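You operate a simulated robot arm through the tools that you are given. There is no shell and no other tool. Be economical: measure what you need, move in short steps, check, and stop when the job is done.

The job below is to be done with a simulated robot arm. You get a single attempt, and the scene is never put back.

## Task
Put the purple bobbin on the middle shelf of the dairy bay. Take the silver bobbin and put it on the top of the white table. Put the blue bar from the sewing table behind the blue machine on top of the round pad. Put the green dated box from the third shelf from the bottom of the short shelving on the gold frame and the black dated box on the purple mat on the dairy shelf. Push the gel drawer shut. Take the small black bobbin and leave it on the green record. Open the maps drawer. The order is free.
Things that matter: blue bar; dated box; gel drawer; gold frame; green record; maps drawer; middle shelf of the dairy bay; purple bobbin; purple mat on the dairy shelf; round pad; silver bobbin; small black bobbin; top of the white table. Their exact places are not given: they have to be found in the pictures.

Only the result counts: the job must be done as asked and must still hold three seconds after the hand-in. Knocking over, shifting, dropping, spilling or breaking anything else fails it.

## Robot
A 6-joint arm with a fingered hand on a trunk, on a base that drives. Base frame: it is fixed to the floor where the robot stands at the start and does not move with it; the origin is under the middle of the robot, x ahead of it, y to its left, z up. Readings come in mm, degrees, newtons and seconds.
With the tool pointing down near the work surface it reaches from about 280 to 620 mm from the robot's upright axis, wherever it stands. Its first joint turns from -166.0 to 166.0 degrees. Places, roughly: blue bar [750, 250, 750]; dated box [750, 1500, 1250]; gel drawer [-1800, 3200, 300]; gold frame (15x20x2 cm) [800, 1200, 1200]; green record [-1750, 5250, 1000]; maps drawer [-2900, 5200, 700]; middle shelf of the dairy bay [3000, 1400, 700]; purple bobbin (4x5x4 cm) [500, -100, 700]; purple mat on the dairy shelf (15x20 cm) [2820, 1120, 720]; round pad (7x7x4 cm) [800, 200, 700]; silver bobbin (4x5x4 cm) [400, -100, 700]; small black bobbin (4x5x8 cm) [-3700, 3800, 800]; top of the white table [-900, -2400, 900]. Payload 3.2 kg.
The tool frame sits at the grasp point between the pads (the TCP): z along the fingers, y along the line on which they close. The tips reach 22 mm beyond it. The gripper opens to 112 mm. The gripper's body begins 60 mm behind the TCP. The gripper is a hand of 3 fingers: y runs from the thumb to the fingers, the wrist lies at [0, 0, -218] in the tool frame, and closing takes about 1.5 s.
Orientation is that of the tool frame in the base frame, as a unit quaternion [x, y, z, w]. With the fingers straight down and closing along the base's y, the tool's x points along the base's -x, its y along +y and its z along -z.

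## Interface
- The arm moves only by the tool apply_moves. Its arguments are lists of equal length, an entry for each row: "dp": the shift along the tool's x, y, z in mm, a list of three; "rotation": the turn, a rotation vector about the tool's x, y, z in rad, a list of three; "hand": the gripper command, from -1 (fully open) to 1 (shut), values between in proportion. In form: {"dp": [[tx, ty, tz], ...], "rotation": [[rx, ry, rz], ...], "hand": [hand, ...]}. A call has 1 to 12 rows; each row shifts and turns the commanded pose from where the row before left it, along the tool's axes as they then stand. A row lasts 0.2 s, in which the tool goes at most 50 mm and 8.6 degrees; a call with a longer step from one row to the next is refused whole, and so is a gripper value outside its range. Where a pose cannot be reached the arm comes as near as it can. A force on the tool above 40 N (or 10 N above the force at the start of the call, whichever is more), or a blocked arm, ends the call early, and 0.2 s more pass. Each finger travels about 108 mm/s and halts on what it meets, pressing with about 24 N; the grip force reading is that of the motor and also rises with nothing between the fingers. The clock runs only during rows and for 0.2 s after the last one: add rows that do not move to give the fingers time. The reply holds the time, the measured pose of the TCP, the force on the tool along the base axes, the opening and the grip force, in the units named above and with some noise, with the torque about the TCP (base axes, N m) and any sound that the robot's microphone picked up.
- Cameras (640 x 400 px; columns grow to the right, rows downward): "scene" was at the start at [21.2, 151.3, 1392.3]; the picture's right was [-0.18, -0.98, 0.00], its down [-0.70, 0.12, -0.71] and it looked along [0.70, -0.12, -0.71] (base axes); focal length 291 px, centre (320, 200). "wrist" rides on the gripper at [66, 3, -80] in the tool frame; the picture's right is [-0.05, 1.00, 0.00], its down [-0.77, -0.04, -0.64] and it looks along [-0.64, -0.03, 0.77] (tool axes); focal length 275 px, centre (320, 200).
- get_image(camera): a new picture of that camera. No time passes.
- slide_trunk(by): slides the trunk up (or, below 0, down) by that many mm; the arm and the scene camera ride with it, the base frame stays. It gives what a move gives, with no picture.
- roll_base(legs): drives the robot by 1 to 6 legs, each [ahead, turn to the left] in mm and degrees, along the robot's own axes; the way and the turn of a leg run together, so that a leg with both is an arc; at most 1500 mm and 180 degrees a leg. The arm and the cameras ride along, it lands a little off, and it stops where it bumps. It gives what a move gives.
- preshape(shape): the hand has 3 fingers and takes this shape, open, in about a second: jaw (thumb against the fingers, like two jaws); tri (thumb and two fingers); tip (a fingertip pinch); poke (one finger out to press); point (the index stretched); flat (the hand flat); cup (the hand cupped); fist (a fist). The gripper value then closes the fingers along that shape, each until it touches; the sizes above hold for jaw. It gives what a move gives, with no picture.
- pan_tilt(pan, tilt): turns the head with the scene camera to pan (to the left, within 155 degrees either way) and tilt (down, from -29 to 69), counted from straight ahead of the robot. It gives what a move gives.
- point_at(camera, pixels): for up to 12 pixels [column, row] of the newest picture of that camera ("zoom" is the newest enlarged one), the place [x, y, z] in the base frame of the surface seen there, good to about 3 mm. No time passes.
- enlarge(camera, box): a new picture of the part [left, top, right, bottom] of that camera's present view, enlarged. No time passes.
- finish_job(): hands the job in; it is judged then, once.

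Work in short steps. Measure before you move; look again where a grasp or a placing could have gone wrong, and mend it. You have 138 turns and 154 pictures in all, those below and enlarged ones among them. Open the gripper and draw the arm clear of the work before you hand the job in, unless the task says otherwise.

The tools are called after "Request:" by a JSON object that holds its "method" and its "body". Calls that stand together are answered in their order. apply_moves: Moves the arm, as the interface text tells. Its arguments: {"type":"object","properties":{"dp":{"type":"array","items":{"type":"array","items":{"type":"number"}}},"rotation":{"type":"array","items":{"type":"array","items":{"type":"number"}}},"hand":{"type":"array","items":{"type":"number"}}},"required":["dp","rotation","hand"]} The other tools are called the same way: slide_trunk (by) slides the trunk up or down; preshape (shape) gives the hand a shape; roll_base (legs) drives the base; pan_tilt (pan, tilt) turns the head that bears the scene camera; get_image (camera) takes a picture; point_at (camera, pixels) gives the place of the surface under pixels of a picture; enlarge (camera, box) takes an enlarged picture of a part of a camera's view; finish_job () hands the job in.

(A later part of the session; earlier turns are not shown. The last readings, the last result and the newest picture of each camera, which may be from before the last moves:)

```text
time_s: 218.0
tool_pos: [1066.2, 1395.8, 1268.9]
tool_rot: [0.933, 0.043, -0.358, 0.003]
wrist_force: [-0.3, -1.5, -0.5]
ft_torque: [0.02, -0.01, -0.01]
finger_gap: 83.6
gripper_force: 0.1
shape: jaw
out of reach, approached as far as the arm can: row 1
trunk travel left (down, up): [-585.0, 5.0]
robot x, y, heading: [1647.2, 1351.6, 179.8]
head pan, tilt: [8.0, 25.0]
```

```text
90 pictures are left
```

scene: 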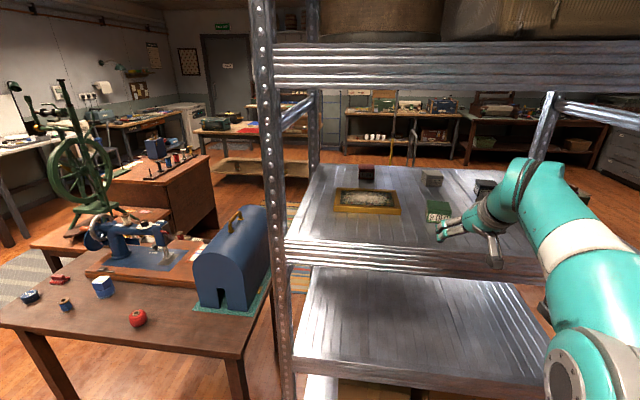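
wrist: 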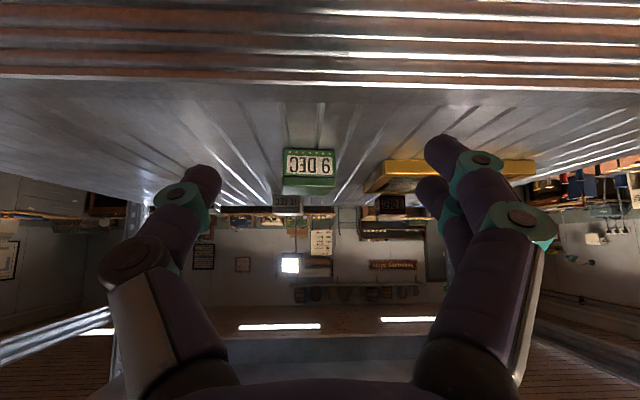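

The frame is now fully visible at (367,200). I measure its corners and the green box's.

Request:
{"method": "point_at", "body": {"camera": "scene", "pixels": [[339, 189], [396, 190], [401, 210], [334, 208], [367, 200], [438, 203], [429, 204], [448, 204], [445, 213], [430, 213]]}}

Request:
{"method": "point_at", "body": {"camera": "wrist", "pixels": [[287, 155], [332, 155], [287, 178], [333, 178], [310, 165], [284, 190], [336, 190]]}}

Request:
{"method": "enlarge", "body": {"camera": "scene", "box": [320, 160, 520, 270]}}

```text
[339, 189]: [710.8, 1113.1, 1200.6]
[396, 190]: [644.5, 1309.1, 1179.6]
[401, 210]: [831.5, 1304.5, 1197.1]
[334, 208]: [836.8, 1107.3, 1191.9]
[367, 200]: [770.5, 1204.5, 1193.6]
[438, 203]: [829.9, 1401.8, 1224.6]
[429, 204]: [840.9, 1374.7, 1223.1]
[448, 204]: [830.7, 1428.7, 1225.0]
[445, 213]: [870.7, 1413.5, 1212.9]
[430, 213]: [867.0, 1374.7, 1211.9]
```

```text
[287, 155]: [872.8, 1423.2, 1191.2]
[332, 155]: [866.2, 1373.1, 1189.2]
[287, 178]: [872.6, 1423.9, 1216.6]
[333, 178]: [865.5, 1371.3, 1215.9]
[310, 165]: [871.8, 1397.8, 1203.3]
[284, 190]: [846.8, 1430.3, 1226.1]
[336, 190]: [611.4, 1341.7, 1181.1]
```

```text
3.20 times, centred on (420, 215) of scene
```

zoom: 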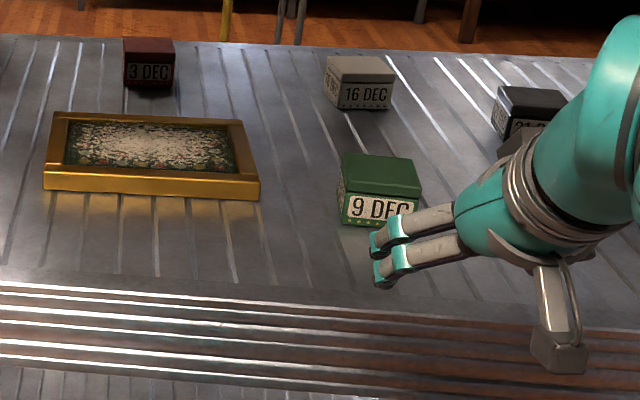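

Frame centre ≈ (768,1206), inside z≈1193. Green box yawed ~7.5°; I yaw the tool −12° to match and drive 218 mm forward above it.

Request:
{"method": "apply_moves", "body": {"dp": [[0, 0, 0], [0, 0, 0], [0, 0, 0]], "rotation": [[0.071, 0.0027, 0.0795], [0.071, 0.0027, 0.0795], [0, 0, 0]], "hand": [-0.5, -0.5, -0.5]}}

Request:
{"method": "roll_base", "body": {"legs": [[215, 0]]}}

Request:
{"method": "get_image", "body": {"camera": "wrist"}}

Request:
{"method": "get_image", "body": {"camera": "scene"}}

```text
time_s: 218.8
tool_pos: [1065.9, 1397.2, 1268.7]
tool_rot: [0.932, -0.056, -0.356, -0.035]
wrist_force: [0.5, -0.3, -1.1]
ft_torque: [-0.03, -0.01, -0.01]
finger_gap: 83.8
gripper_force: 0.1
shape: jaw
trunk travel left (down, up): [-585.0, 5.0]
robot x, y, heading: [1646.2, 1347.7, 179.8]
head pan, tilt: [8.0, 25.0]
```

```text
time_s: 220.4
tool_pos: [851.5, 1399.2, 1267.7]
tool_rot: [0.932, -0.056, -0.355, -0.035]
wrist_force: [-0.5, -0.2, -1.2]
ft_torque: [-0.02, -0.01, 0.01]
finger_gap: 83.8
gripper_force: 0.0
shape: jaw
trunk travel left (down, up): [-585.0, 5.0]
robot x, y, heading: [1432.7, 1349.1, 179.6]
head pan, tilt: [8.0, 25.0]
```

```text
88 pictures are left
```

wrist: 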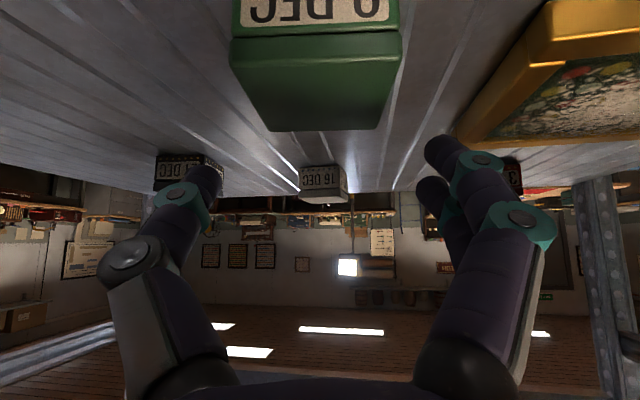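

```text
87 pictures are left
```

scene: 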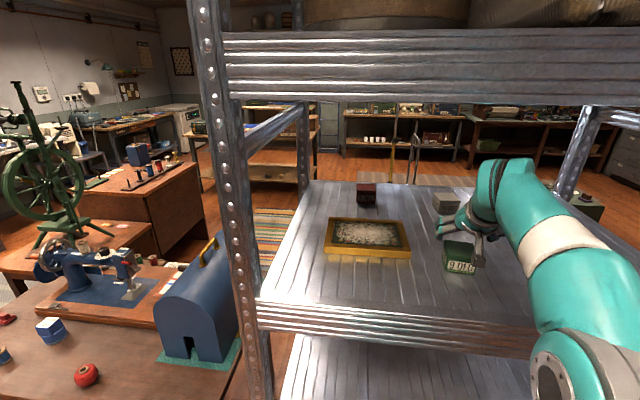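

Request:
{"method": "point_at", "body": {"camera": "wrist", "pixels": [[240, 70], [398, 60], [272, 126], [375, 124], [320, 90], [243, 50], [390, 45]]}}

```text
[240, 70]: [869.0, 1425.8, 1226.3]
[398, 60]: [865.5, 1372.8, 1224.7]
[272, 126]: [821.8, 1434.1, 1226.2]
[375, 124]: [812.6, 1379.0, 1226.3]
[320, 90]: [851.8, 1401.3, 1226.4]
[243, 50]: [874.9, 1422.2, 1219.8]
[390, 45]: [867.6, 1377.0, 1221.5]
```

Centre (842,1403), 57×52 mm. I descend to TCP z≈1212 and grip.

Request:
{"method": "apply_moves", "body": {"dp": [[11.4, -0.6, 14.7], [11.4, -0.6, 14.7], [11.4, -0.7, 14.7], [0, 0, 0], [0, 0, 0], [0, 0, 0], [0, 0, 0], [0, 0, 0], [0, 0, 0], [0, 0, 0]], "rotation": [[0, 0, 0], [0, 0, 0], [0, 0, 0], [0, 0, 0], [0, 0, 0], [0, 0, 0], [0, 0, 0], [0, 0, 0], [0, 0, 0], [0, 0, 0]], "hand": [-0.5, -0.5, -0.5, -0.5, -0.2, 0.2, 1, 1, 1, 1]}}

Request:
{"method": "get_image", "body": {"camera": "wrist"}}

Request:
{"method": "enlarge", "body": {"camera": "scene", "box": [400, 150, 560, 290]}}

```text
time_s: 222.6
tool_pos: [849.1, 1402.2, 1213.8]
tool_rot: [0.932, -0.056, -0.355, -0.034]
wrist_force: [0.2, -0.6, -0.2]
ft_torque: [-0.01, -0.01, -0.01]
finger_gap: 54.4
gripper_force: 23.8
shape: jaw
trunk travel left (down, up): [-585.0, 5.0]
robot x, y, heading: [1429.7, 1350.3, 179.7]
head pan, tilt: [8.0, 25.0]
```

```text
86 pictures are left
```

wrist: 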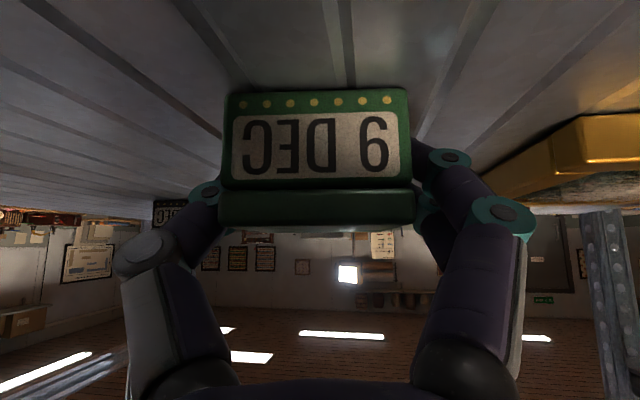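

```text
2.86 times, centred on (480, 220) of scene
```

zoom: 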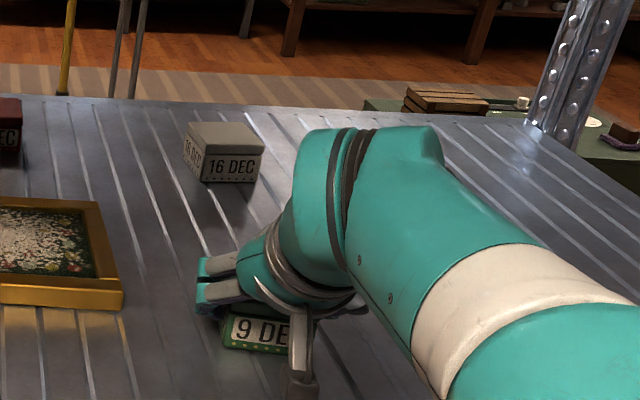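

Gripped (54 mm). I lift 55 mm, shift 196 mm in −y, and drive 70 mm ahead to hover over the frame.

Request:
{"method": "apply_moves", "body": {"dp": [[-18.3, -0.7, -20.5], [-18.3, -0.7, -20.5], [0, 0, 0], [3.1, 38.8, -4.1], [3.1, 38.8, -4.1], [3.1, 38.8, -4.1], [3.1, 38.8, -4.1], [3.1, 38.8, -4.1], [0, 0, 0]], "rotation": [[0, 0, 0], [0, 0, 0], [0, 0, 0], [0, 0, 0], [0, 0, 0], [0, 0, 0], [0, 0, 0], [0, 0, 0], [0, 0, 0]], "hand": [1, 1, 1, 1, 1, 1, 1, 1, 1]}}

Request:
{"method": "roll_base", "body": {"legs": [[72, 0]]}}

Request:
{"method": "get_image", "body": {"camera": "wrist"}}

Request:
{"method": "get_image", "body": {"camera": "scene"}}

```text
time_s: 224.6
tool_pos: [848.4, 1207.0, 1268.8]
tool_rot: [0.932, -0.057, -0.356, -0.035]
wrist_force: [-0.2, 0.2, -2.0]
ft_torque: [0.01, 0.01, 0.02]
finger_gap: 54.3
gripper_force: 23.5
shape: jaw
trunk travel left (down, up): [-585.0, 5.0]
robot x, y, heading: [1431.5, 1354.7, 179.6]
head pan, tilt: [8.0, 25.0]
```

```text
time_s: 225.7
tool_pos: [774.9, 1207.8, 1267.3]
tool_rot: [0.933, -0.057, -0.355, -0.035]
wrist_force: [-0.2, 0.7, -1.1]
ft_torque: [0.0, 0.02, -0.01]
finger_gap: 54.3
gripper_force: 24.2
shape: jaw
trunk travel left (down, up): [-585.0, 5.0]
robot x, y, heading: [1361.4, 1350.3, 179.7]
head pan, tilt: [8.0, 25.0]
```

```text
84 pictures are left
```

wrist: 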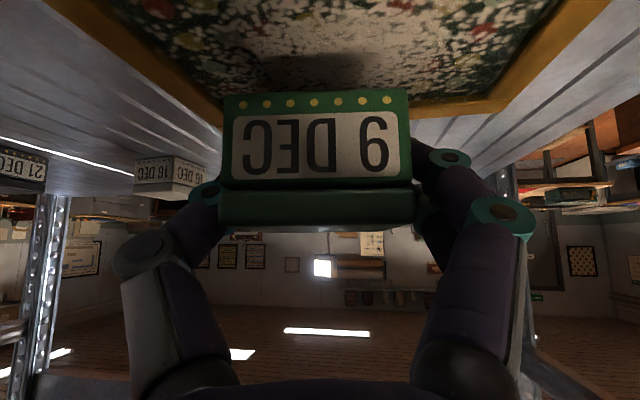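

```text
83 pictures are left
```

scene: 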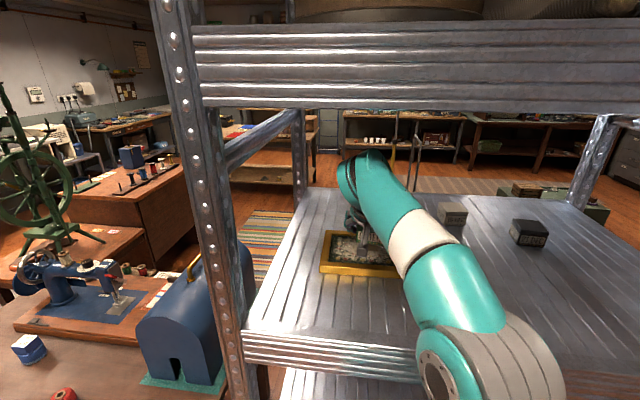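

Over the frame centre. I lower 33 mm and then in small steps to contact.

Request:
{"method": "apply_moves", "body": {"dp": [[11, 0.4, 12.3], [11, 0.4, 12.3], [1.33, 0.05, 1.49], [1.33, 0.05, 1.49], [0, 0, 0]], "rotation": [[0, 0, 0], [0, 0, 0], [0, 0, 0], [0, 0, 0], [0, 0, 0]], "hand": [1, 1, 1, 1, 1]}}

Request:
{"method": "get_image", "body": {"camera": "wrist"}}

```text
time_s: 226.8
tool_pos: [775.0, 1209.0, 1233.1]
tool_rot: [0.932, -0.057, -0.356, -0.035]
wrist_force: [-0.7, -0.1, 7.2]
ft_torque: [-0.06, 0.11, -0.01]
finger_gap: 54.1
gripper_force: 24.1
shape: jaw
trunk travel left (down, up): [-585.0, 5.0]
robot x, y, heading: [1359.0, 1352.4, 179.9]
head pan, tilt: [8.0, 25.0]
```

```text
82 pictures are left
```

wrist: 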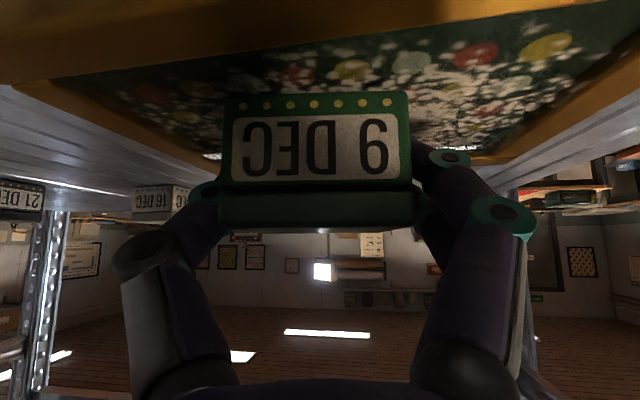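

7 N contact. I open and withdraw along the tool axis.

Request:
{"method": "apply_moves", "body": {"dp": [[0, 0, 0], [0, 0, 0], [0, 0, 0], [0, 0, 0], [-5, 0, -20], [-10, 0, -35], [-10, 0, -35], [0, 0, 0]], "rotation": [[0, 0, 0], [0, 0, 0], [0, 0, 0], [0, 0, 0], [0, 0, 0], [0, 0, 0], [0, 0, 0], [0, 0, 0]], "hand": [0, -0.4, -0.5, -0.5, -0.5, -0.5, -0.5, -0.5]}}

Request:
{"method": "get_image", "body": {"camera": "wrist"}}

```text
time_s: 228.7
tool_pos: [816.3, 1200.9, 1315.2]
tool_rot: [0.932, -0.057, -0.355, -0.035]
wrist_force: [0.1, -0.7, 0.1]
ft_torque: [-0.02, -0.02, -0.01]
finger_gap: 84.0
gripper_force: 0.1
shape: jaw
trunk travel left (down, up): [-585.0, 5.0]
robot x, y, heading: [1361.2, 1349.6, 179.5]
head pan, tilt: [8.0, 25.0]
```

```text
81 pictures are left
```

wrist: 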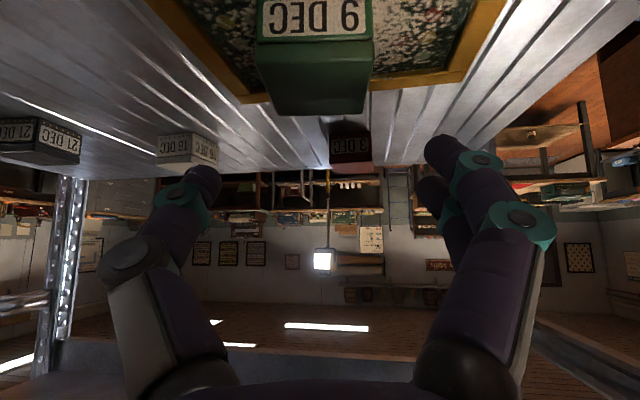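

Green is on the frame. Next the black box at ≈(645,1595): I back out, shift the base to y≈1600 and look.

Request:
{"method": "roll_base", "body": {"legs": [[-290, 0], [0, -90], [255, 0], [0, 90]]}}

Request:
{"method": "apply_moves", "body": {"dp": [[-3, -36, 4], [-3, -36, 4], [-3, -36, 4], [-3, -36, 4], [0, 0, 0]], "rotation": [[0, 0, 0], [0, 0, 0], [0, 0, 0], [0, 0, 0], [0, 0, 0]], "hand": [-0.5, -0.5, -0.5, -0.5, -0.5]}}

Request:
{"method": "pan_tilt", "body": {"pan": 10, "tilt": 25}}

Request:
{"method": "get_image", "body": {"camera": "scene"}}

Request:
{"method": "get_image", "body": {"camera": "wrist"}}

```text
time_s: 239.8
tool_pos: [1108.3, 1439.7, 1315.3]
tool_rot: [0.933, -0.042, -0.356, -0.029]
wrist_force: [-1.1, -0.4, 0.3]
ft_torque: [0.01, -0.01, 0.01]
finger_gap: 83.9
gripper_force: 0.0
shape: jaw
trunk travel left (down, up): [-585.0, 5.0]
robot x, y, heading: [1646.7, 1607.2, -178.5]
head pan, tilt: [8.0, 25.0]
```

```text
time_s: 240.9
tool_pos: [1103.3, 1585.1, 1316.3]
tool_rot: [0.933, -0.042, -0.356, -0.03]
wrist_force: [-0.7, 0.8, -0.3]
ft_torque: [-0.05, 0.0, -0.01]
finger_gap: 83.9
gripper_force: 0.0
shape: jaw
trunk travel left (down, up): [-585.0, 5.0]
robot x, y, heading: [1649.2, 1603.5, -178.5]
head pan, tilt: [8.0, 25.0]
```

```text
time_s: 241.6
tool_pos: [1104.3, 1584.1, 1315.6]
tool_rot: [0.933, -0.043, -0.356, -0.03]
wrist_force: [0.3, 0.0, 0.7]
ft_torque: [-0.03, -0.01, 0.02]
finger_gap: 83.9
gripper_force: 0.0
shape: jaw
trunk travel left (down, up): [-585.0, 5.0]
robot x, y, heading: [1649.3, 1605.1, -178.3]
head pan, tilt: [10.0, 25.0]
```

```text
80 pictures are left
```

scene: 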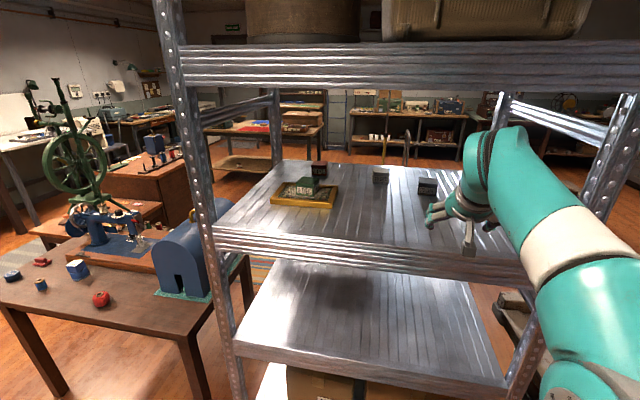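

```text
79 pictures are left
```

wrist: 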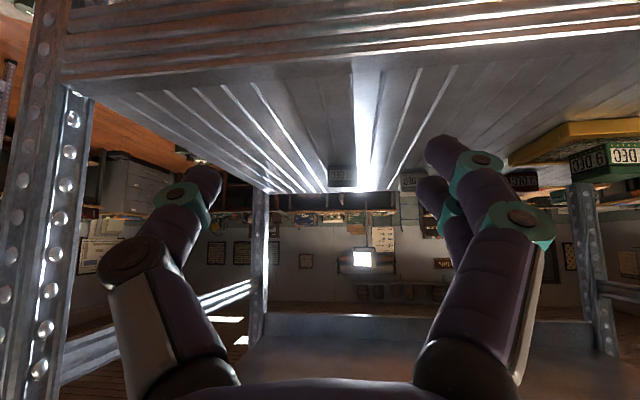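

Black box at scene (428,186) / wrist (341,173). Zoom and measure.

Request:
{"method": "enlarge", "body": {"camera": "wrist", "box": [290, 140, 410, 215]}}

Request:
{"method": "point_at", "body": {"camera": "wrist", "pixels": [[331, 170], [352, 170], [331, 178], [353, 178], [341, 174]]}}

Request:
{"method": "point_at", "body": {"camera": "scene", "pixels": [[420, 181], [434, 182], [428, 184], [428, 190], [421, 190], [435, 190]]}}

```text
5.33 times, centred on (350, 178) of wrist
```

zoom: 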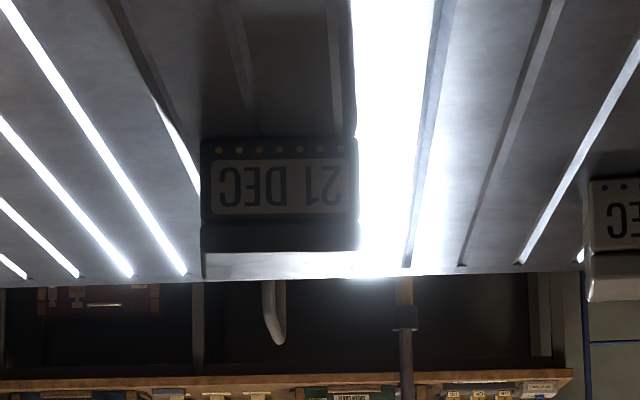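

```text
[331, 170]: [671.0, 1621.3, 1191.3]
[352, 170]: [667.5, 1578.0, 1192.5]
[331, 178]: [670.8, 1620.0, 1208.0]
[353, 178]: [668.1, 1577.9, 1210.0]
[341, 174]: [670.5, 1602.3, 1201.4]
```

```text
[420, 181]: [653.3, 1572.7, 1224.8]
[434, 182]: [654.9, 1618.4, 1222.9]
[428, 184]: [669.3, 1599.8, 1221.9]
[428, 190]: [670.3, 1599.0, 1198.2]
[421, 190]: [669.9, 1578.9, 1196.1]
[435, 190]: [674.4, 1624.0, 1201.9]
```

Black centre ≈ (644,1602), yaw ≈ tool yaw. I extend the arm 105 mm and lower to z≈1268, then drive 349 mm in.

Request:
{"method": "apply_moves", "body": {"dp": [[-15.9, -5, 35.8], [-15.9, -5, 35.8], [-15.9, -5, 35.8], [0, 0, 0]], "rotation": [[0, 0, 0], [0, 0, 0], [0, 0, 0], [0, 0, 0]], "hand": [-0.5, -0.5, -0.5, -0.5]}}

Request:
{"method": "roll_base", "body": {"legs": [[335, 0]]}}

Request:
{"method": "get_image", "body": {"camera": "wrist"}}

Request:
{"method": "get_image", "body": {"camera": "scene"}}

```text
time_s: 242.6
tool_pos: [1000.2, 1613.5, 1267.8]
tool_rot: [0.933, -0.043, -0.356, -0.029]
wrist_force: [0.2, 0.1, -0.5]
ft_torque: [-0.02, 0.01, 0.04]
finger_gap: 83.7
gripper_force: 0.1
shape: jaw
trunk travel left (down, up): [-585.0, 5.0]
robot x, y, heading: [1645.8, 1607.2, -178.5]
head pan, tilt: [10.0, 25.0]
```

```text
time_s: 244.8
tool_pos: [663.0, 1604.2, 1267.9]
tool_rot: [0.933, -0.044, -0.356, -0.03]
wrist_force: [-0.5, 0.2, -0.3]
ft_torque: [0.04, 0.01, 0.05]
finger_gap: 83.6
gripper_force: 0.0
shape: jaw
trunk travel left (down, up): [-585.0, 5.0]
robot x, y, heading: [1313.4, 1597.3, -178.9]
head pan, tilt: [10.0, 25.0]
```

```text
77 pictures are left
```

wrist: 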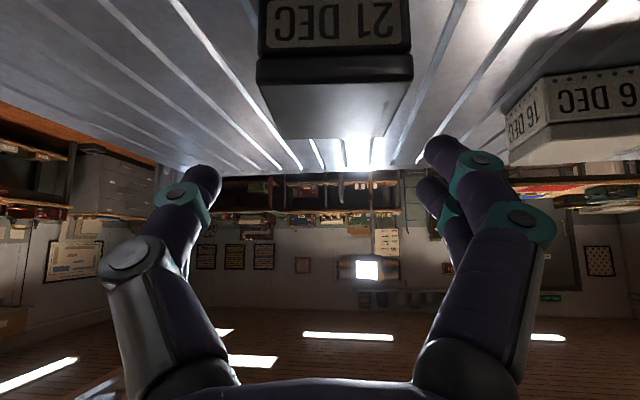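

```text
76 pictures are left
```

scene: 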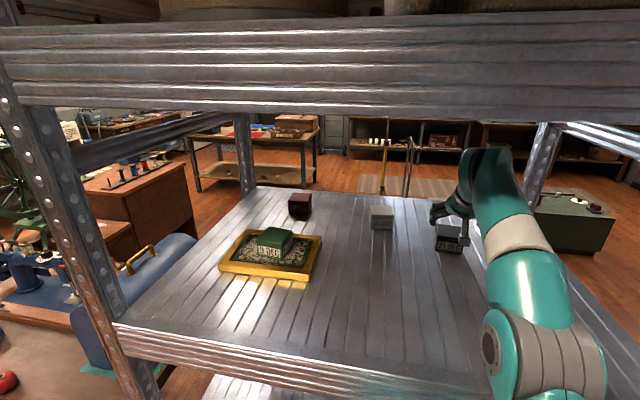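

Request:
{"method": "point_at", "body": {"camera": "wrist", "pixels": [[262, 80], [408, 75], [285, 132], [385, 132], [335, 95], [268, 40], [405, 35], [515, 140]]}}

```text
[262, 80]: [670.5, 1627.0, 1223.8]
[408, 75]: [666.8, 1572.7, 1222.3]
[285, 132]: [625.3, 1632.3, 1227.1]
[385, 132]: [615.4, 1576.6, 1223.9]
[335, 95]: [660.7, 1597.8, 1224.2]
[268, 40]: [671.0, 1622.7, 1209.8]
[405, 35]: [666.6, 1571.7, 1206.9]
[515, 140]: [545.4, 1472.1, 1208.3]
```

Centre (644,1602). Descend, grip and lift.

Request:
{"method": "apply_moves", "body": {"dp": [[9, 1.6, 16.5], [9, 1.6, 16.5], [9, 1.6, 16.5], [0, 0, 0], [0, 0, 0], [0, 0, 0], [0, 0, 0], [0, 0, 0], [0, 0, 0], [0, 0, 0]], "rotation": [[0, 0, 0], [0, 0, 0], [0, 0, 0], [0, 0, 0], [0, 0, 0], [0, 0, 0], [0, 0, 0], [0, 0, 0], [0, 0, 0], [0, 0, 0]], "hand": [-0.5, -0.5, -0.5, -0.5, -0.2, 0.2, 1, 1, 1, 1]}}

Request:
{"method": "apply_moves", "body": {"dp": [[-18.3, -0.7, -20.5], [-18.3, -0.7, -20.5], [-10, -0.4, -11], [0, 0, 0]], "rotation": [[0, 0, 0], [0, 0, 0], [0, 0, 0], [0, 0, 0]], "hand": [1, 1, 1, 1]}}

Request:
{"method": "get_image", "body": {"camera": "wrist"}}

```text
time_s: 247.0
tool_pos: [649.3, 1603.6, 1213.1]
tool_rot: [0.933, -0.042, -0.356, -0.029]
wrist_force: [0.1, 0.3, 0.2]
ft_torque: [0.0, 0.02, 0.02]
finger_gap: 54.6
gripper_force: 24.3
shape: jaw
trunk travel left (down, up): [-585.0, 5.0]
robot x, y, heading: [1315.0, 1601.9, -178.5]
head pan, tilt: [10.0, 25.0]
```

```text
time_s: 248.0
tool_pos: [658.6, 1598.7, 1275.0]
tool_rot: [0.933, -0.044, -0.355, -0.03]
wrist_force: [-1.2, 0.4, -1.0]
ft_torque: [0.03, -0.03, 0.03]
finger_gap: 54.4
gripper_force: 23.7
shape: jaw
out of reach, approached as far as the arm can: row 2, 3
trunk travel left (down, up): [-585.0, 5.0]
robot x, y, heading: [1314.6, 1599.4, -178.4]
head pan, tilt: [10.0, 25.0]
```

```text
75 pictures are left
```

wrist: 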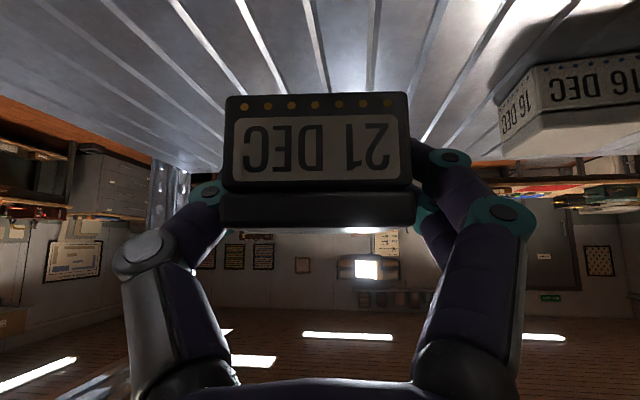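

Black box gripped. I back out and drive to (2000,1135) facing the dairy bay.

Request:
{"method": "roll_base", "body": {"legs": [[-500, 0], [0, 109.5], [513, 0], [0, 68.9]]}}

Request:
{"method": "slide_trunk", "body": {"by": -380}}

Request:
{"method": "pan_tilt", "body": {"pan": 8, "tilt": 35}}

Request:
{"method": "get_image", "body": {"camera": "scene"}}

```text
time_s: 261.2
tool_pos: [2656.6, 1126.3, 1273.9]
tool_rot: [0.046, 0.933, -0.031, 0.356]
wrist_force: [-0.3, 0.5, -1.6]
ft_torque: [0.02, 0.04, 0.03]
finger_gap: 54.4
gripper_force: 23.7
shape: jaw
trunk travel left (down, up): [-585.0, 5.0]
robot x, y, heading: [2002.4, 1129.4, 0.7]
head pan, tilt: [10.0, 25.0]
```

```text
time_s: 264.8
tool_pos: [2656.2, 1126.6, 894.3]
tool_rot: [0.046, 0.933, -0.03, 0.356]
wrist_force: [-0.3, 0.3, -0.7]
ft_torque: [0.0, -0.02, 0.0]
finger_gap: 54.4
gripper_force: 24.0
shape: jaw
trunk travel left (down, up): [-205.0, 385.0]
robot x, y, heading: [2004.3, 1130.0, 0.8]
head pan, tilt: [10.0, 25.0]
```

```text
time_s: 265.6
tool_pos: [2655.9, 1126.7, 895.3]
tool_rot: [0.048, 0.933, -0.032, 0.356]
wrist_force: [-0.6, -0.6, -0.6]
ft_torque: [-0.02, 0.03, 0.02]
finger_gap: 54.3
gripper_force: 24.1
shape: jaw
trunk travel left (down, up): [-205.0, 385.0]
robot x, y, heading: [2003.5, 1135.2, 0.9]
head pan, tilt: [8.0, 35.0]
```

```text
74 pictures are left
```

scene: 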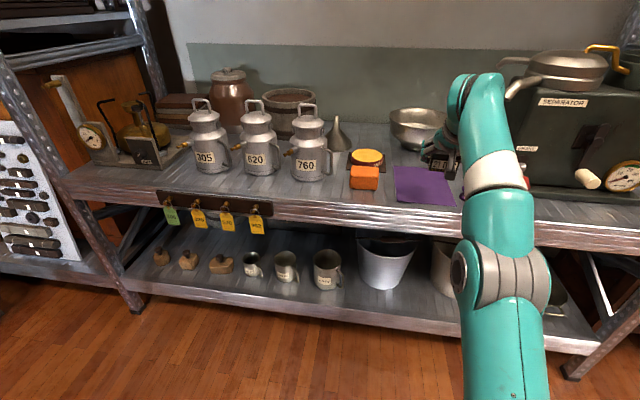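

Request:
{"method": "roll_base", "body": {"legs": [[150, 0]]}}

Request:
{"method": "slide_trunk", "body": {"by": -115}}

Request:
{"method": "get_image", "body": {"camera": "wrist"}}

Request:
{"method": "enlarge", "body": {"camera": "scene", "box": [340, 120, 540, 260]}}

```text
time_s: 266.9
tool_pos: [2807.8, 1129.4, 894.9]
tool_rot: [0.046, 0.933, -0.031, 0.356]
wrist_force: [0.4, -0.1, -0.8]
ft_torque: [-0.02, -0.01, 0.0]
finger_gap: 54.2
gripper_force: 23.5
shape: jaw
trunk travel left (down, up): [-205.0, 385.0]
robot x, y, heading: [2156.1, 1137.8, 1.0]
head pan, tilt: [8.0, 35.0]
```

```text
time_s: 268.4
tool_pos: [2808.3, 1130.1, 780.8]
tool_rot: [0.046, 0.933, -0.031, 0.356]
wrist_force: [-0.5, 0.4, -1.1]
ft_torque: [0.0, 0.02, 0.0]
finger_gap: 54.5
gripper_force: 24.3
shape: jaw
trunk travel left (down, up): [-90.0, 500.0]
robot x, y, heading: [2153.0, 1137.5, 1.1]
head pan, tilt: [8.0, 35.0]
```

```text
73 pictures are left
```

wrist: 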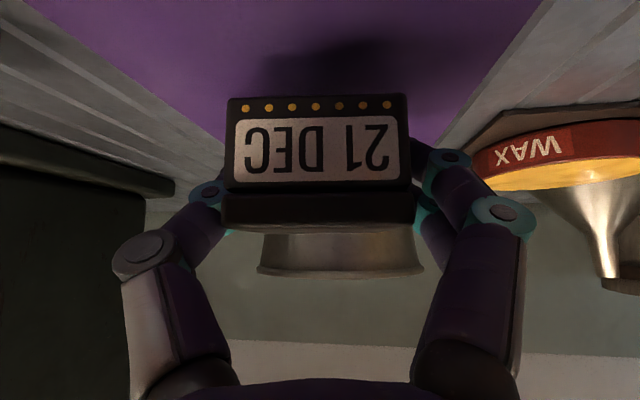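

```text
2.86 times, centred on (440, 190) of scene
```

zoom: 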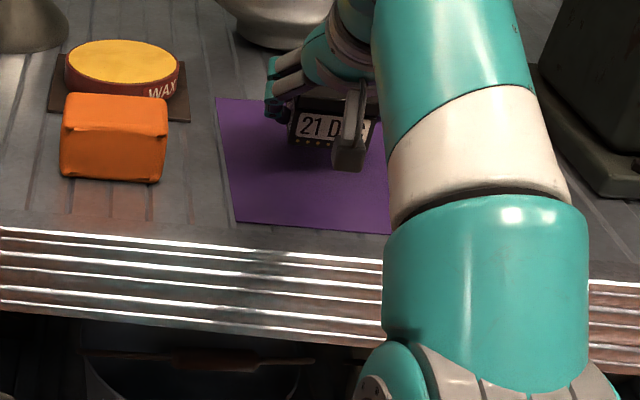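

Over the mat. I lower in steps to contact (expected TCP ≈756).

Request:
{"method": "apply_moves", "body": {"dp": [[12, 0.5, 13.4], [1.33, 0.05, 1.49], [1.33, 0.05, 1.49], [1.33, 0.05, 1.49], [0, 0, 0]], "rotation": [[0, 0, 0], [0, 0, 0], [0, 0, 0], [0, 0, 0], [0, 0, 0]], "hand": [1, 1, 1, 1, 1]}}

```text
time_s: 269.6
tool_pos: [2807.1, 1129.9, 755.5]
tool_rot: [0.046, 0.933, -0.03, 0.356]
wrist_force: [0.4, 0.6, -1.2]
ft_torque: [0.0, 0.0, 0.01]
finger_gap: 54.3
gripper_force: 24.0
shape: jaw
trunk travel left (down, up): [-90.0, 500.0]
robot x, y, heading: [2154.2, 1135.2, 1.1]
head pan, tilt: [8.0, 35.0]
```

Request:
{"method": "apply_moves", "body": {"dp": [[0.67, 0, 0.75], [0.67, 0, 0.75], [0.67, 0, 0.75], [0, 0, 0]], "rotation": [[0, 0, 0], [0, 0, 0], [0, 0, 0], [0, 0, 0]], "hand": [1, 1, 1, 1]}}

```text
time_s: 270.6
tool_pos: [2806.9, 1129.0, 752.8]
tool_rot: [0.046, 0.933, -0.03, 0.355]
wrist_force: [-0.5, 0.0, -0.5]
ft_torque: [-0.02, 0.0, 0.0]
finger_gap: 54.3
gripper_force: 24.2
shape: jaw
trunk travel left (down, up): [-90.0, 500.0]
robot x, y, heading: [2153.6, 1132.1, 0.9]
head pan, tilt: [8.0, 35.0]
```

Request:
{"method": "apply_moves", "body": {"dp": [[0.67, 0, 0.75], [0.67, 0, 0.75], [0, 0, 0]], "rotation": [[0, 0, 0], [0, 0, 0], [0, 0, 0]], "hand": [1, 1, 1]}}

Request:
{"method": "enlarge", "body": {"camera": "wrist", "box": [200, 60, 440, 210]}}

```text
time_s: 271.4
tool_pos: [2807.3, 1130.0, 751.1]
tool_rot: [0.046, 0.933, -0.031, 0.357]
wrist_force: [2.8, 0.8, 10.3]
ft_torque: [0.04, -0.13, -0.02]
finger_gap: 54.2
gripper_force: 24.1
shape: jaw
trunk travel left (down, up): [-90.0, 500.0]
robot x, y, heading: [2155.8, 1134.5, 1.0]
head pan, tilt: [8.0, 35.0]
```

```text
2.67 times, centred on (320, 135) of wrist
```

zoom: 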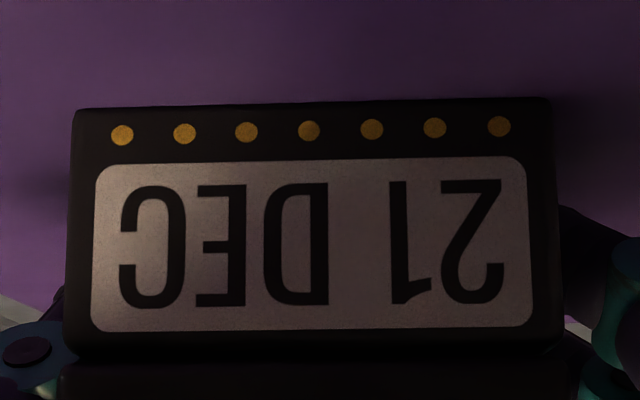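

Contact. Open and withdraw along the tool axis, then back off.

Request:
{"method": "apply_moves", "body": {"dp": [[-0.7, 0, -0.7], [0, 0, 0], [0, 0, 0], [0, 0, 0], [-5, 0, -20], [-10, 0, -35], [-10, 0, -35], [0, 0, 0]], "rotation": [[0, 0, 0], [0, 0, 0], [0, 0, 0], [0, 0, 0], [0, 0, 0], [0, 0, 0], [0, 0, 0], [0, 0, 0]], "hand": [0.5, -0.2, -0.4, -0.4, -0.4, -0.4, -0.4, -0.4]}}

Request:
{"method": "roll_base", "body": {"legs": [[-350, 0]]}}

Request:
{"method": "get_image", "body": {"camera": "scene"}}

Request:
{"method": "slide_trunk", "body": {"by": 400}}

Request:
{"method": "pan_tilt", "body": {"pan": 110, "tilt": 25}}

Request:
{"method": "get_image", "body": {"camera": "scene"}}

```text
time_s: 273.2
tool_pos: [2763.9, 1138.8, 832.9]
tool_rot: [0.045, 0.933, -0.03, 0.356]
wrist_force: [1.0, 0.2, -0.2]
ft_torque: [0.02, 0.03, 0.02]
finger_gap: 78.2
gripper_force: 0.0
shape: jaw
out of reach, approached as far as the arm can: row 7
trunk travel left (down, up): [-90.0, 500.0]
robot x, y, heading: [2154.0, 1132.6, 0.9]
head pan, tilt: [8.0, 35.0]
```

```text
time_s: 275.5
tool_pos: [2412.9, 1131.9, 832.8]
tool_rot: [0.047, 0.933, -0.031, 0.356]
wrist_force: [0.8, -0.7, 0.1]
ft_torque: [0.0, -0.03, 0.0]
finger_gap: 78.1
gripper_force: 0.0
shape: jaw
trunk travel left (down, up): [-90.0, 500.0]
robot x, y, heading: [1806.5, 1128.0, 1.1]
head pan, tilt: [8.0, 35.0]
```

```text
70 pictures are left
```

scene: 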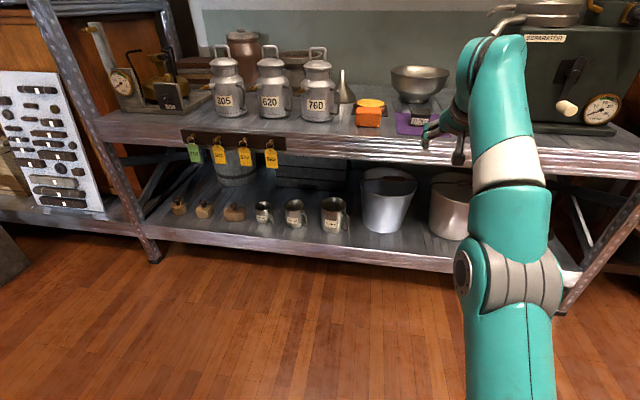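

```text
time_s: 279.3
tool_pos: [2413.1, 1130.8, 1232.3]
tool_rot: [0.047, 0.933, -0.032, 0.356]
wrist_force: [1.1, -0.7, -0.6]
ft_torque: [0.0, -0.02, 0.0]
finger_gap: 78.0
gripper_force: 0.0
shape: jaw
trunk travel left (down, up): [-490.0, 100.0]
robot x, y, heading: [1804.7, 1128.4, 0.9]
head pan, tilt: [8.0, 35.0]
```

```text
time_s: 281.1
tool_pos: [2413.3, 1132.0, 1232.0]
tool_rot: [0.047, 0.932, -0.031, 0.357]
wrist_force: [0.3, 0.1, 0.8]
ft_torque: [-0.01, 0.04, -0.02]
finger_gap: 78.1
gripper_force: 0.1
shape: jaw
trunk travel left (down, up): [-490.0, 100.0]
robot x, y, heading: [1805.6, 1128.8, 1.0]
head pan, tilt: [110.0, 25.0]
```

```text
69 pictures are left
```

scene: 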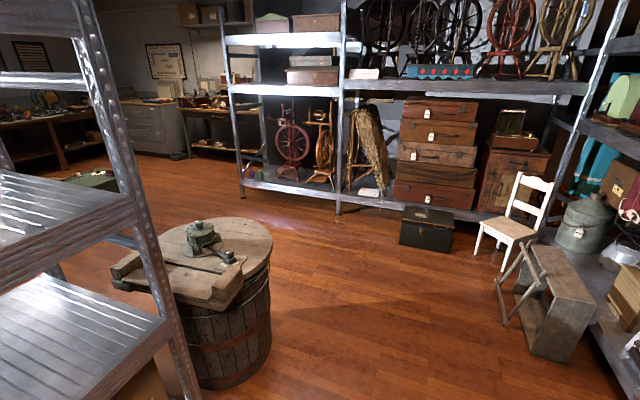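

Black box is on the mat. Now plan the route to the northwest; I measure barrel, trunk box and floor points.

Request:
{"method": "point_at", "body": {"camera": "scene", "pixels": [[272, 330], [235, 385], [400, 240], [338, 213], [480, 250], [240, 195], [150, 130], [190, 155], [300, 240], [95, 180], [505, 320]]}}

Request:
{"method": "enlarge", "body": {"camera": "scene", "box": [0, 60, 260, 200]}}

```text
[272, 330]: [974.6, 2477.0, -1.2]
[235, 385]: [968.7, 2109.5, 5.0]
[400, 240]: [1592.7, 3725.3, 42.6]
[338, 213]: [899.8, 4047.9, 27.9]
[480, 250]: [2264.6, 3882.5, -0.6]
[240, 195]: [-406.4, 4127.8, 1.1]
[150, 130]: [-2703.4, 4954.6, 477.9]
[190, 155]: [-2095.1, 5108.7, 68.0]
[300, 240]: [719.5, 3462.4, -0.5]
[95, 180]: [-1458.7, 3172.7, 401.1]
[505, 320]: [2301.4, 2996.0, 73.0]
```

```text
2.46 times, centred on (130, 130) of scene
```

zoom: 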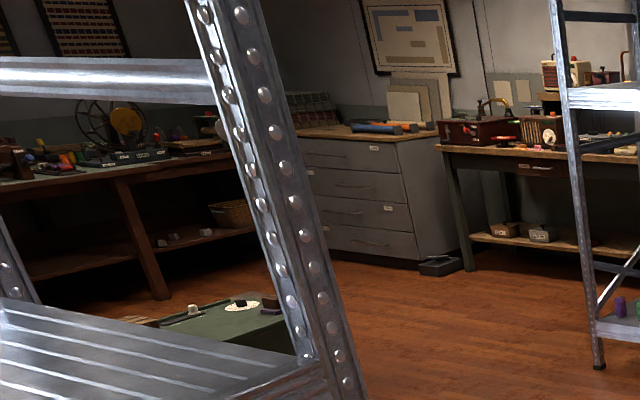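

Route: north to y≈3030, then west to x≈−600, to approach the green chest (gel drawer).

Request:
{"method": "roll_base", "body": {"legs": [[0, 89], [1500, 0], [400, 0], [0, 90], [1500, 0], [900, 0]]}}

Request:
{"method": "pan_tilt", "body": {"pan": 0, "tilt": 25}}

Request:
{"method": "get_image", "body": {"camera": "scene"}}

```text
time_s: 309.6
tool_pos: [-1210.8, 3040.5, 1232.3]
tool_rot: [0.932, -0.056, -0.355, -0.034]
wrist_force: [0.0, -0.1, -1.0]
ft_torque: [-0.03, -0.01, -0.03]
finger_gap: 78.0
gripper_force: 0.0
shape: jaw
trunk travel left (down, up): [-490.0, 100.0]
robot x, y, heading: [-602.8, 3035.2, -179.9]
head pan, tilt: [110.0, 25.0]
```

```text
time_s: 311.5
tool_pos: [-1210.0, 3041.0, 1232.2]
tool_rot: [0.932, -0.054, -0.357, -0.033]
wrist_force: [-0.1, 0.1, 0.3]
ft_torque: [-0.02, -0.01, -0.02]
finger_gap: 78.1
gripper_force: 0.0
shape: jaw
trunk travel left (down, up): [-490.0, 100.0]
robot x, y, heading: [-601.4, 3036.2, -180.0]
head pan, tilt: [0.0, 25.0]
```

```text
67 pictures are left
```

scene: 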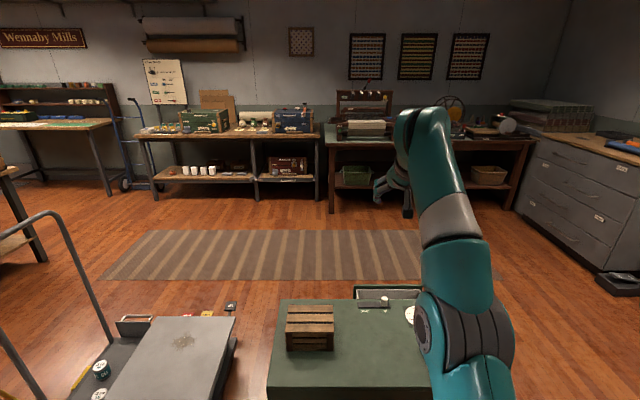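

A drawer protrudes on the far (west) side of the green chest at (388,295). Zoom and measure.

Request:
{"method": "enlarge", "body": {"camera": "scene", "box": [260, 260, 500, 400]}}

Request:
{"method": "point_at", "body": {"camera": "scene", "pixels": [[280, 300], [270, 385], [355, 287], [420, 288], [388, 298], [310, 335], [385, 305], [420, 320], [125, 325], [200, 385], [230, 305], [240, 180]]}}

```text
2.67 times, centred on (380, 330) of scene
```

zoom: 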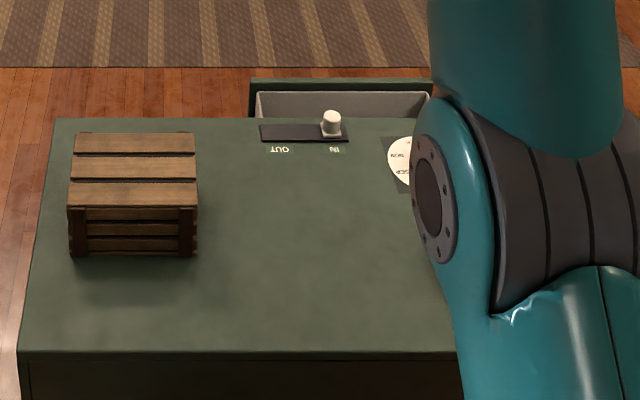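

```text
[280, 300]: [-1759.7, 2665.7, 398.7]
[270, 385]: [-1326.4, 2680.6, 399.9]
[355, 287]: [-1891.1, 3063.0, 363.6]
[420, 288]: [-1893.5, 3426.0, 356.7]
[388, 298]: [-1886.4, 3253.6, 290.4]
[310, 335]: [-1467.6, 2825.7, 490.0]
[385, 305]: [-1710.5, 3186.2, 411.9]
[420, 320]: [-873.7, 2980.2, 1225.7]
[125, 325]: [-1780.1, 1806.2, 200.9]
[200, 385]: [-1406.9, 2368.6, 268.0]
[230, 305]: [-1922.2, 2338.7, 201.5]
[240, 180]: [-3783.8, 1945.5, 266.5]
```

The gel drawer protrudes west (front at x≈−1890, y 3063–3426, top z 363). I drive around the north side to (−2520,3245).

Request:
{"method": "roll_base", "body": {"legs": [[0, -75], [850, 0], [0, 75], [1500, 0], [200, 0], [0, 90]]}}

Request:
{"method": "roll_base", "body": {"legs": [[610, 0], [0, 90]]}}

Request:
{"method": "pan_tilt", "body": {"pan": 12, "tilt": 45}}

Request:
{"method": "get_image", "body": {"camera": "scene"}}

```text
time_s: 334.6
tool_pos: [-2533.1, 3279.6, 1232.5]
tool_rot: [0.704, 0.614, -0.278, 0.225]
wrist_force: [-0.2, -0.3, 0.6]
ft_torque: [-0.03, 0.03, 0.03]
finger_gap: 78.1
gripper_force: 0.1
shape: jaw
trunk travel left (down, up): [-490.0, 100.0]
robot x, y, heading: [-2512.7, 3887.8, -90.9]
head pan, tilt: [0.0, 25.0]
```

```text
time_s: 341.8
tool_pos: [-1914.1, 3264.1, 1232.2]
tool_rot: [0.06, 0.932, -0.036, 0.356]
wrist_force: [-0.3, 0.2, -0.3]
ft_torque: [0.02, 0.0, 0.0]
finger_gap: 78.2
gripper_force: 0.2
shape: jaw
trunk travel left (down, up): [-490.0, 100.0]
robot x, y, heading: [-2524.4, 3279.2, -0.4]
head pan, tilt: [0.0, 25.0]
```

```text
time_s: 342.6
tool_pos: [-1914.2, 3264.2, 1232.3]
tool_rot: [0.06, 0.932, -0.037, 0.355]
wrist_force: [0.0, -0.2, 0.0]
ft_torque: [0.0, 0.03, -0.03]
finger_gap: 78.3
gripper_force: 0.0
shape: jaw
trunk travel left (down, up): [-490.0, 100.0]
robot x, y, heading: [-2523.8, 3277.7, -0.6]
head pan, tilt: [12.0, 45.0]
```

```text
65 pictures are left
```

scene: 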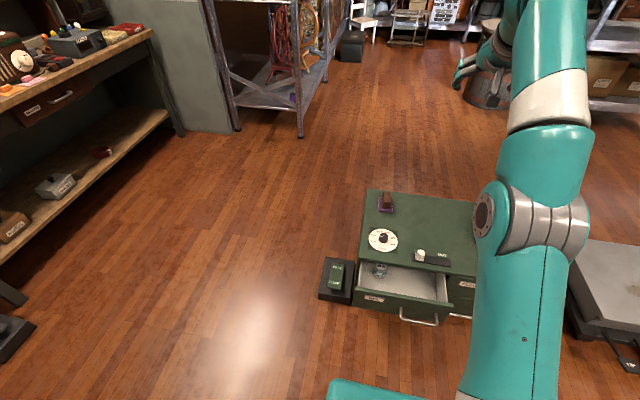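

Request:
{"method": "enlarge", "body": {"camera": "scene", "box": [310, 180, 490, 340]}}

Request:
{"method": "point_at", "body": {"camera": "scene", "pixels": [[365, 298], [440, 308], [400, 300], [420, 320], [375, 272], [448, 295], [335, 285], [382, 268], [355, 310], [405, 312]]}}

```text
2.50 times, centred on (400, 260) of scene
```

zoom: 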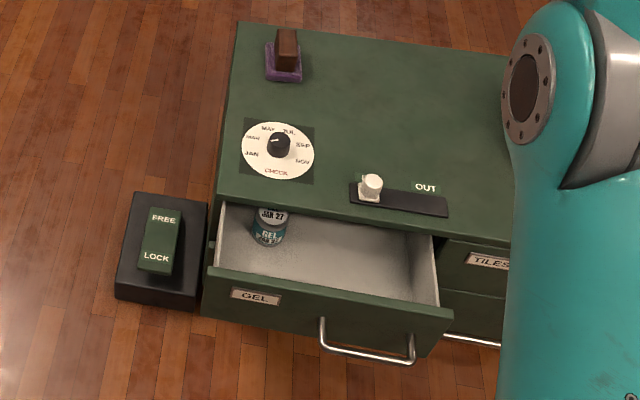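

```text
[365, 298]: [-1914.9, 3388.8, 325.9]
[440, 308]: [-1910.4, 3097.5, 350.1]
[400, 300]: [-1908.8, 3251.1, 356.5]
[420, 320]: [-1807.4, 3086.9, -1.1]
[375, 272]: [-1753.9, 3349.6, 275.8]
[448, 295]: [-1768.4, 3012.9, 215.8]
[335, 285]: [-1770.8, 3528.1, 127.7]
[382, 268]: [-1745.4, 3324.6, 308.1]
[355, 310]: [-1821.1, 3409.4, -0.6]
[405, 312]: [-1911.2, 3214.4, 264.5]
```

The drawer is labelled GEL; a FREE/LOCK rocker stands beside. I level the hand (closed) and lower the trunk to push on the front panel left of the handle (y≈3290, z≈315).

Request:
{"method": "apply_moves", "body": {"dp": [[0, 0, 0], [0, 0, 0], [0, 0, 0], [0, 0, 0], [0, 0, 0], [0, 0, 0], [0, 0, 0]], "rotation": [[0, -0.14, 0], [0, -0.14, 0], [0, -0.14, 0], [0, -0.14, 0], [0, -0.14, 0], [0, -0.13, 0], [0, 0, 0]], "hand": [0, 0.5, 1, 1, 1, 1, 1]}}

Request:
{"method": "roll_base", "body": {"legs": [[-150, 0]]}}

Request:
{"method": "slide_trunk", "body": {"by": -485}}

Request:
{"method": "get_image", "body": {"camera": "scene"}}

```text
time_s: 344.2
tool_pos: [-1915.4, 3253.0, 1232.0]
tool_rot: [0.059, 0.758, -0.072, 0.645]
wrist_force: [-0.5, 0.3, 0.9]
ft_torque: [0.02, -0.01, 0.03]
finger_gap: 0.0
gripper_force: 23.5
shape: jaw
out of reach, approached as far as the arm can: row 5, 6
trunk travel left (down, up): [-490.0, 100.0]
robot x, y, heading: [-2521.2, 3275.8, -1.0]
head pan, tilt: [12.0, 45.0]
```

```text
time_s: 345.6
tool_pos: [-2067.6, 3255.3, 1231.6]
tool_rot: [0.059, 0.759, -0.073, 0.645]
wrist_force: [-0.5, -0.4, -0.1]
ft_torque: [0.0, 0.01, 0.03]
finger_gap: 0.0
gripper_force: 24.2
shape: jaw
trunk travel left (down, up): [-490.0, 100.0]
robot x, y, heading: [-2677.5, 3283.8, -0.8]
head pan, tilt: [12.0, 45.0]
```

```text
refused: -485 is not a number from -400 to 400
```

```text
63 pictures are left
```

scene: 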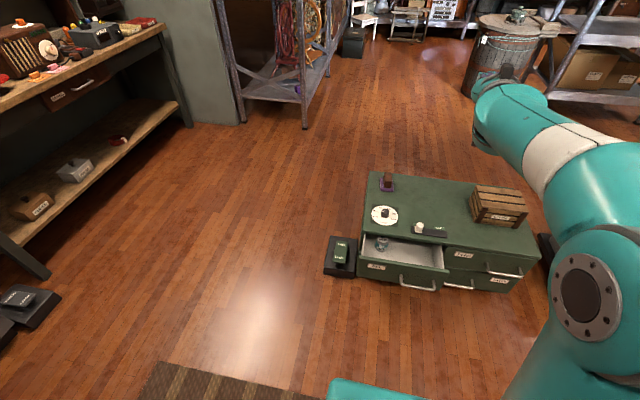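

The trunk slide is limited to 400 per call; two calls, then move the arm down 430 mm.

Request:
{"method": "slide_trunk", "body": {"by": -400}}

Request:
{"method": "slide_trunk", "body": {"by": -85}}

Request:
{"method": "apply_moves", "body": {"dp": [[45, 0, 0], [45, 0, 0], [45, 0, 0], [45, 0, 0], [45, 0, 0], [45, 0, 0], [45, 0, 0], [45, 0, 0], [45, 0, 0], [30, 0, 0], [0, 0, 0]], "rotation": [[0, 0, 0], [0, 0, 0], [0, 0, 0], [0, 0, 0], [0, 0, 0], [0, 0, 0], [0, 0, 0], [0, 0, 0], [0, 0, 0], [0, 0, 0], [0, 0, 0]], "hand": [1, 1, 1, 1, 1, 1, 1, 1, 1, 1, 1]}}

Request:
{"method": "get_image", "body": {"camera": "scene"}}

```text
time_s: 349.5
tool_pos: [-2068.0, 3254.8, 832.6]
tool_rot: [0.06, 0.759, -0.074, 0.644]
wrist_force: [0.0, -0.1, 0.3]
ft_torque: [0.0, -0.02, -0.02]
finger_gap: 0.0
gripper_force: 23.8
shape: jaw
trunk travel left (down, up): [-90.0, 500.0]
robot x, y, heading: [-2676.7, 3278.2, -0.6]
head pan, tilt: [12.0, 45.0]
```

```text
time_s: 350.7
tool_pos: [-2066.8, 3254.9, 747.3]
tool_rot: [0.06, 0.759, -0.074, 0.645]
wrist_force: [-0.8, -0.1, 0.1]
ft_torque: [0.02, -0.03, 0.04]
finger_gap: 0.0
gripper_force: 24.0
shape: jaw
trunk travel left (down, up): [-5.0, 585.0]
robot x, y, heading: [-2676.9, 3280.2, -0.7]
head pan, tilt: [12.0, 45.0]
```

```text
time_s: 353.1
tool_pos: [-2115.5, 3394.2, 400.3]
tool_rot: [0.061, 0.76, -0.075, 0.643]
wrist_force: [1.1, 0.0, -0.4]
ft_torque: [0.05, 0.02, 0.0]
finger_gap: 0.1
gripper_force: 23.9
shape: jaw
out of reach, approached as far as the arm can: row 3, 4, 5, 6, 7, 8, 9, 10
trunk travel left (down, up): [-5.0, 585.0]
robot x, y, heading: [-2675.3, 3279.3, -0.6]
head pan, tilt: [12.0, 45.0]
```

```text
62 pictures are left
```

scene: 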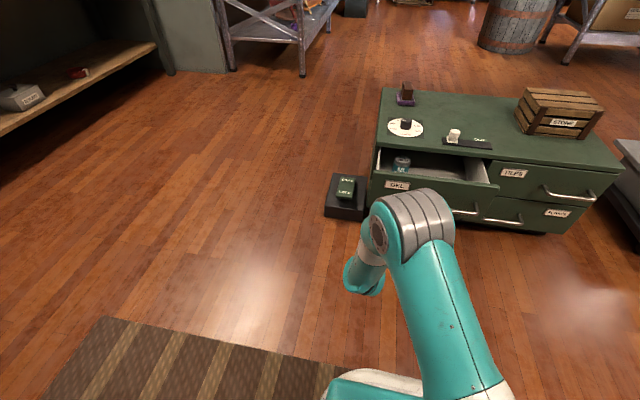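

The level hand can't get below z=400. I tilt it back down by ~35° and shift y by −100.

Request:
{"method": "apply_moves", "body": {"dp": [[0, -25, 0], [0, -25, 0], [0, -25, 0], [0, -25, 0], [0, 0, 0], [0, 0, 0]], "rotation": [[0, 0.13, 0], [0, 0.13, 0], [0, 0.13, 0], [0, 0.13, 0], [0, 0.1, 0], [0, 0, 0]], "hand": [1, 1, 1, 1, 1, 1]}}

```text
time_s: 354.5
tool_pos: [-2133.7, 3294.4, 404.6]
tool_rot: [0.079, 0.919, -0.051, 0.382]
wrist_force: [-0.4, -0.9, -0.3]
ft_torque: [0.02, 0.0, -0.02]
finger_gap: 0.0
gripper_force: 24.0
shape: jaw
trunk travel left (down, up): [-5.0, 585.0]
robot x, y, heading: [-2672.8, 3277.1, -0.7]
head pan, tilt: [12.0, 45.0]
```

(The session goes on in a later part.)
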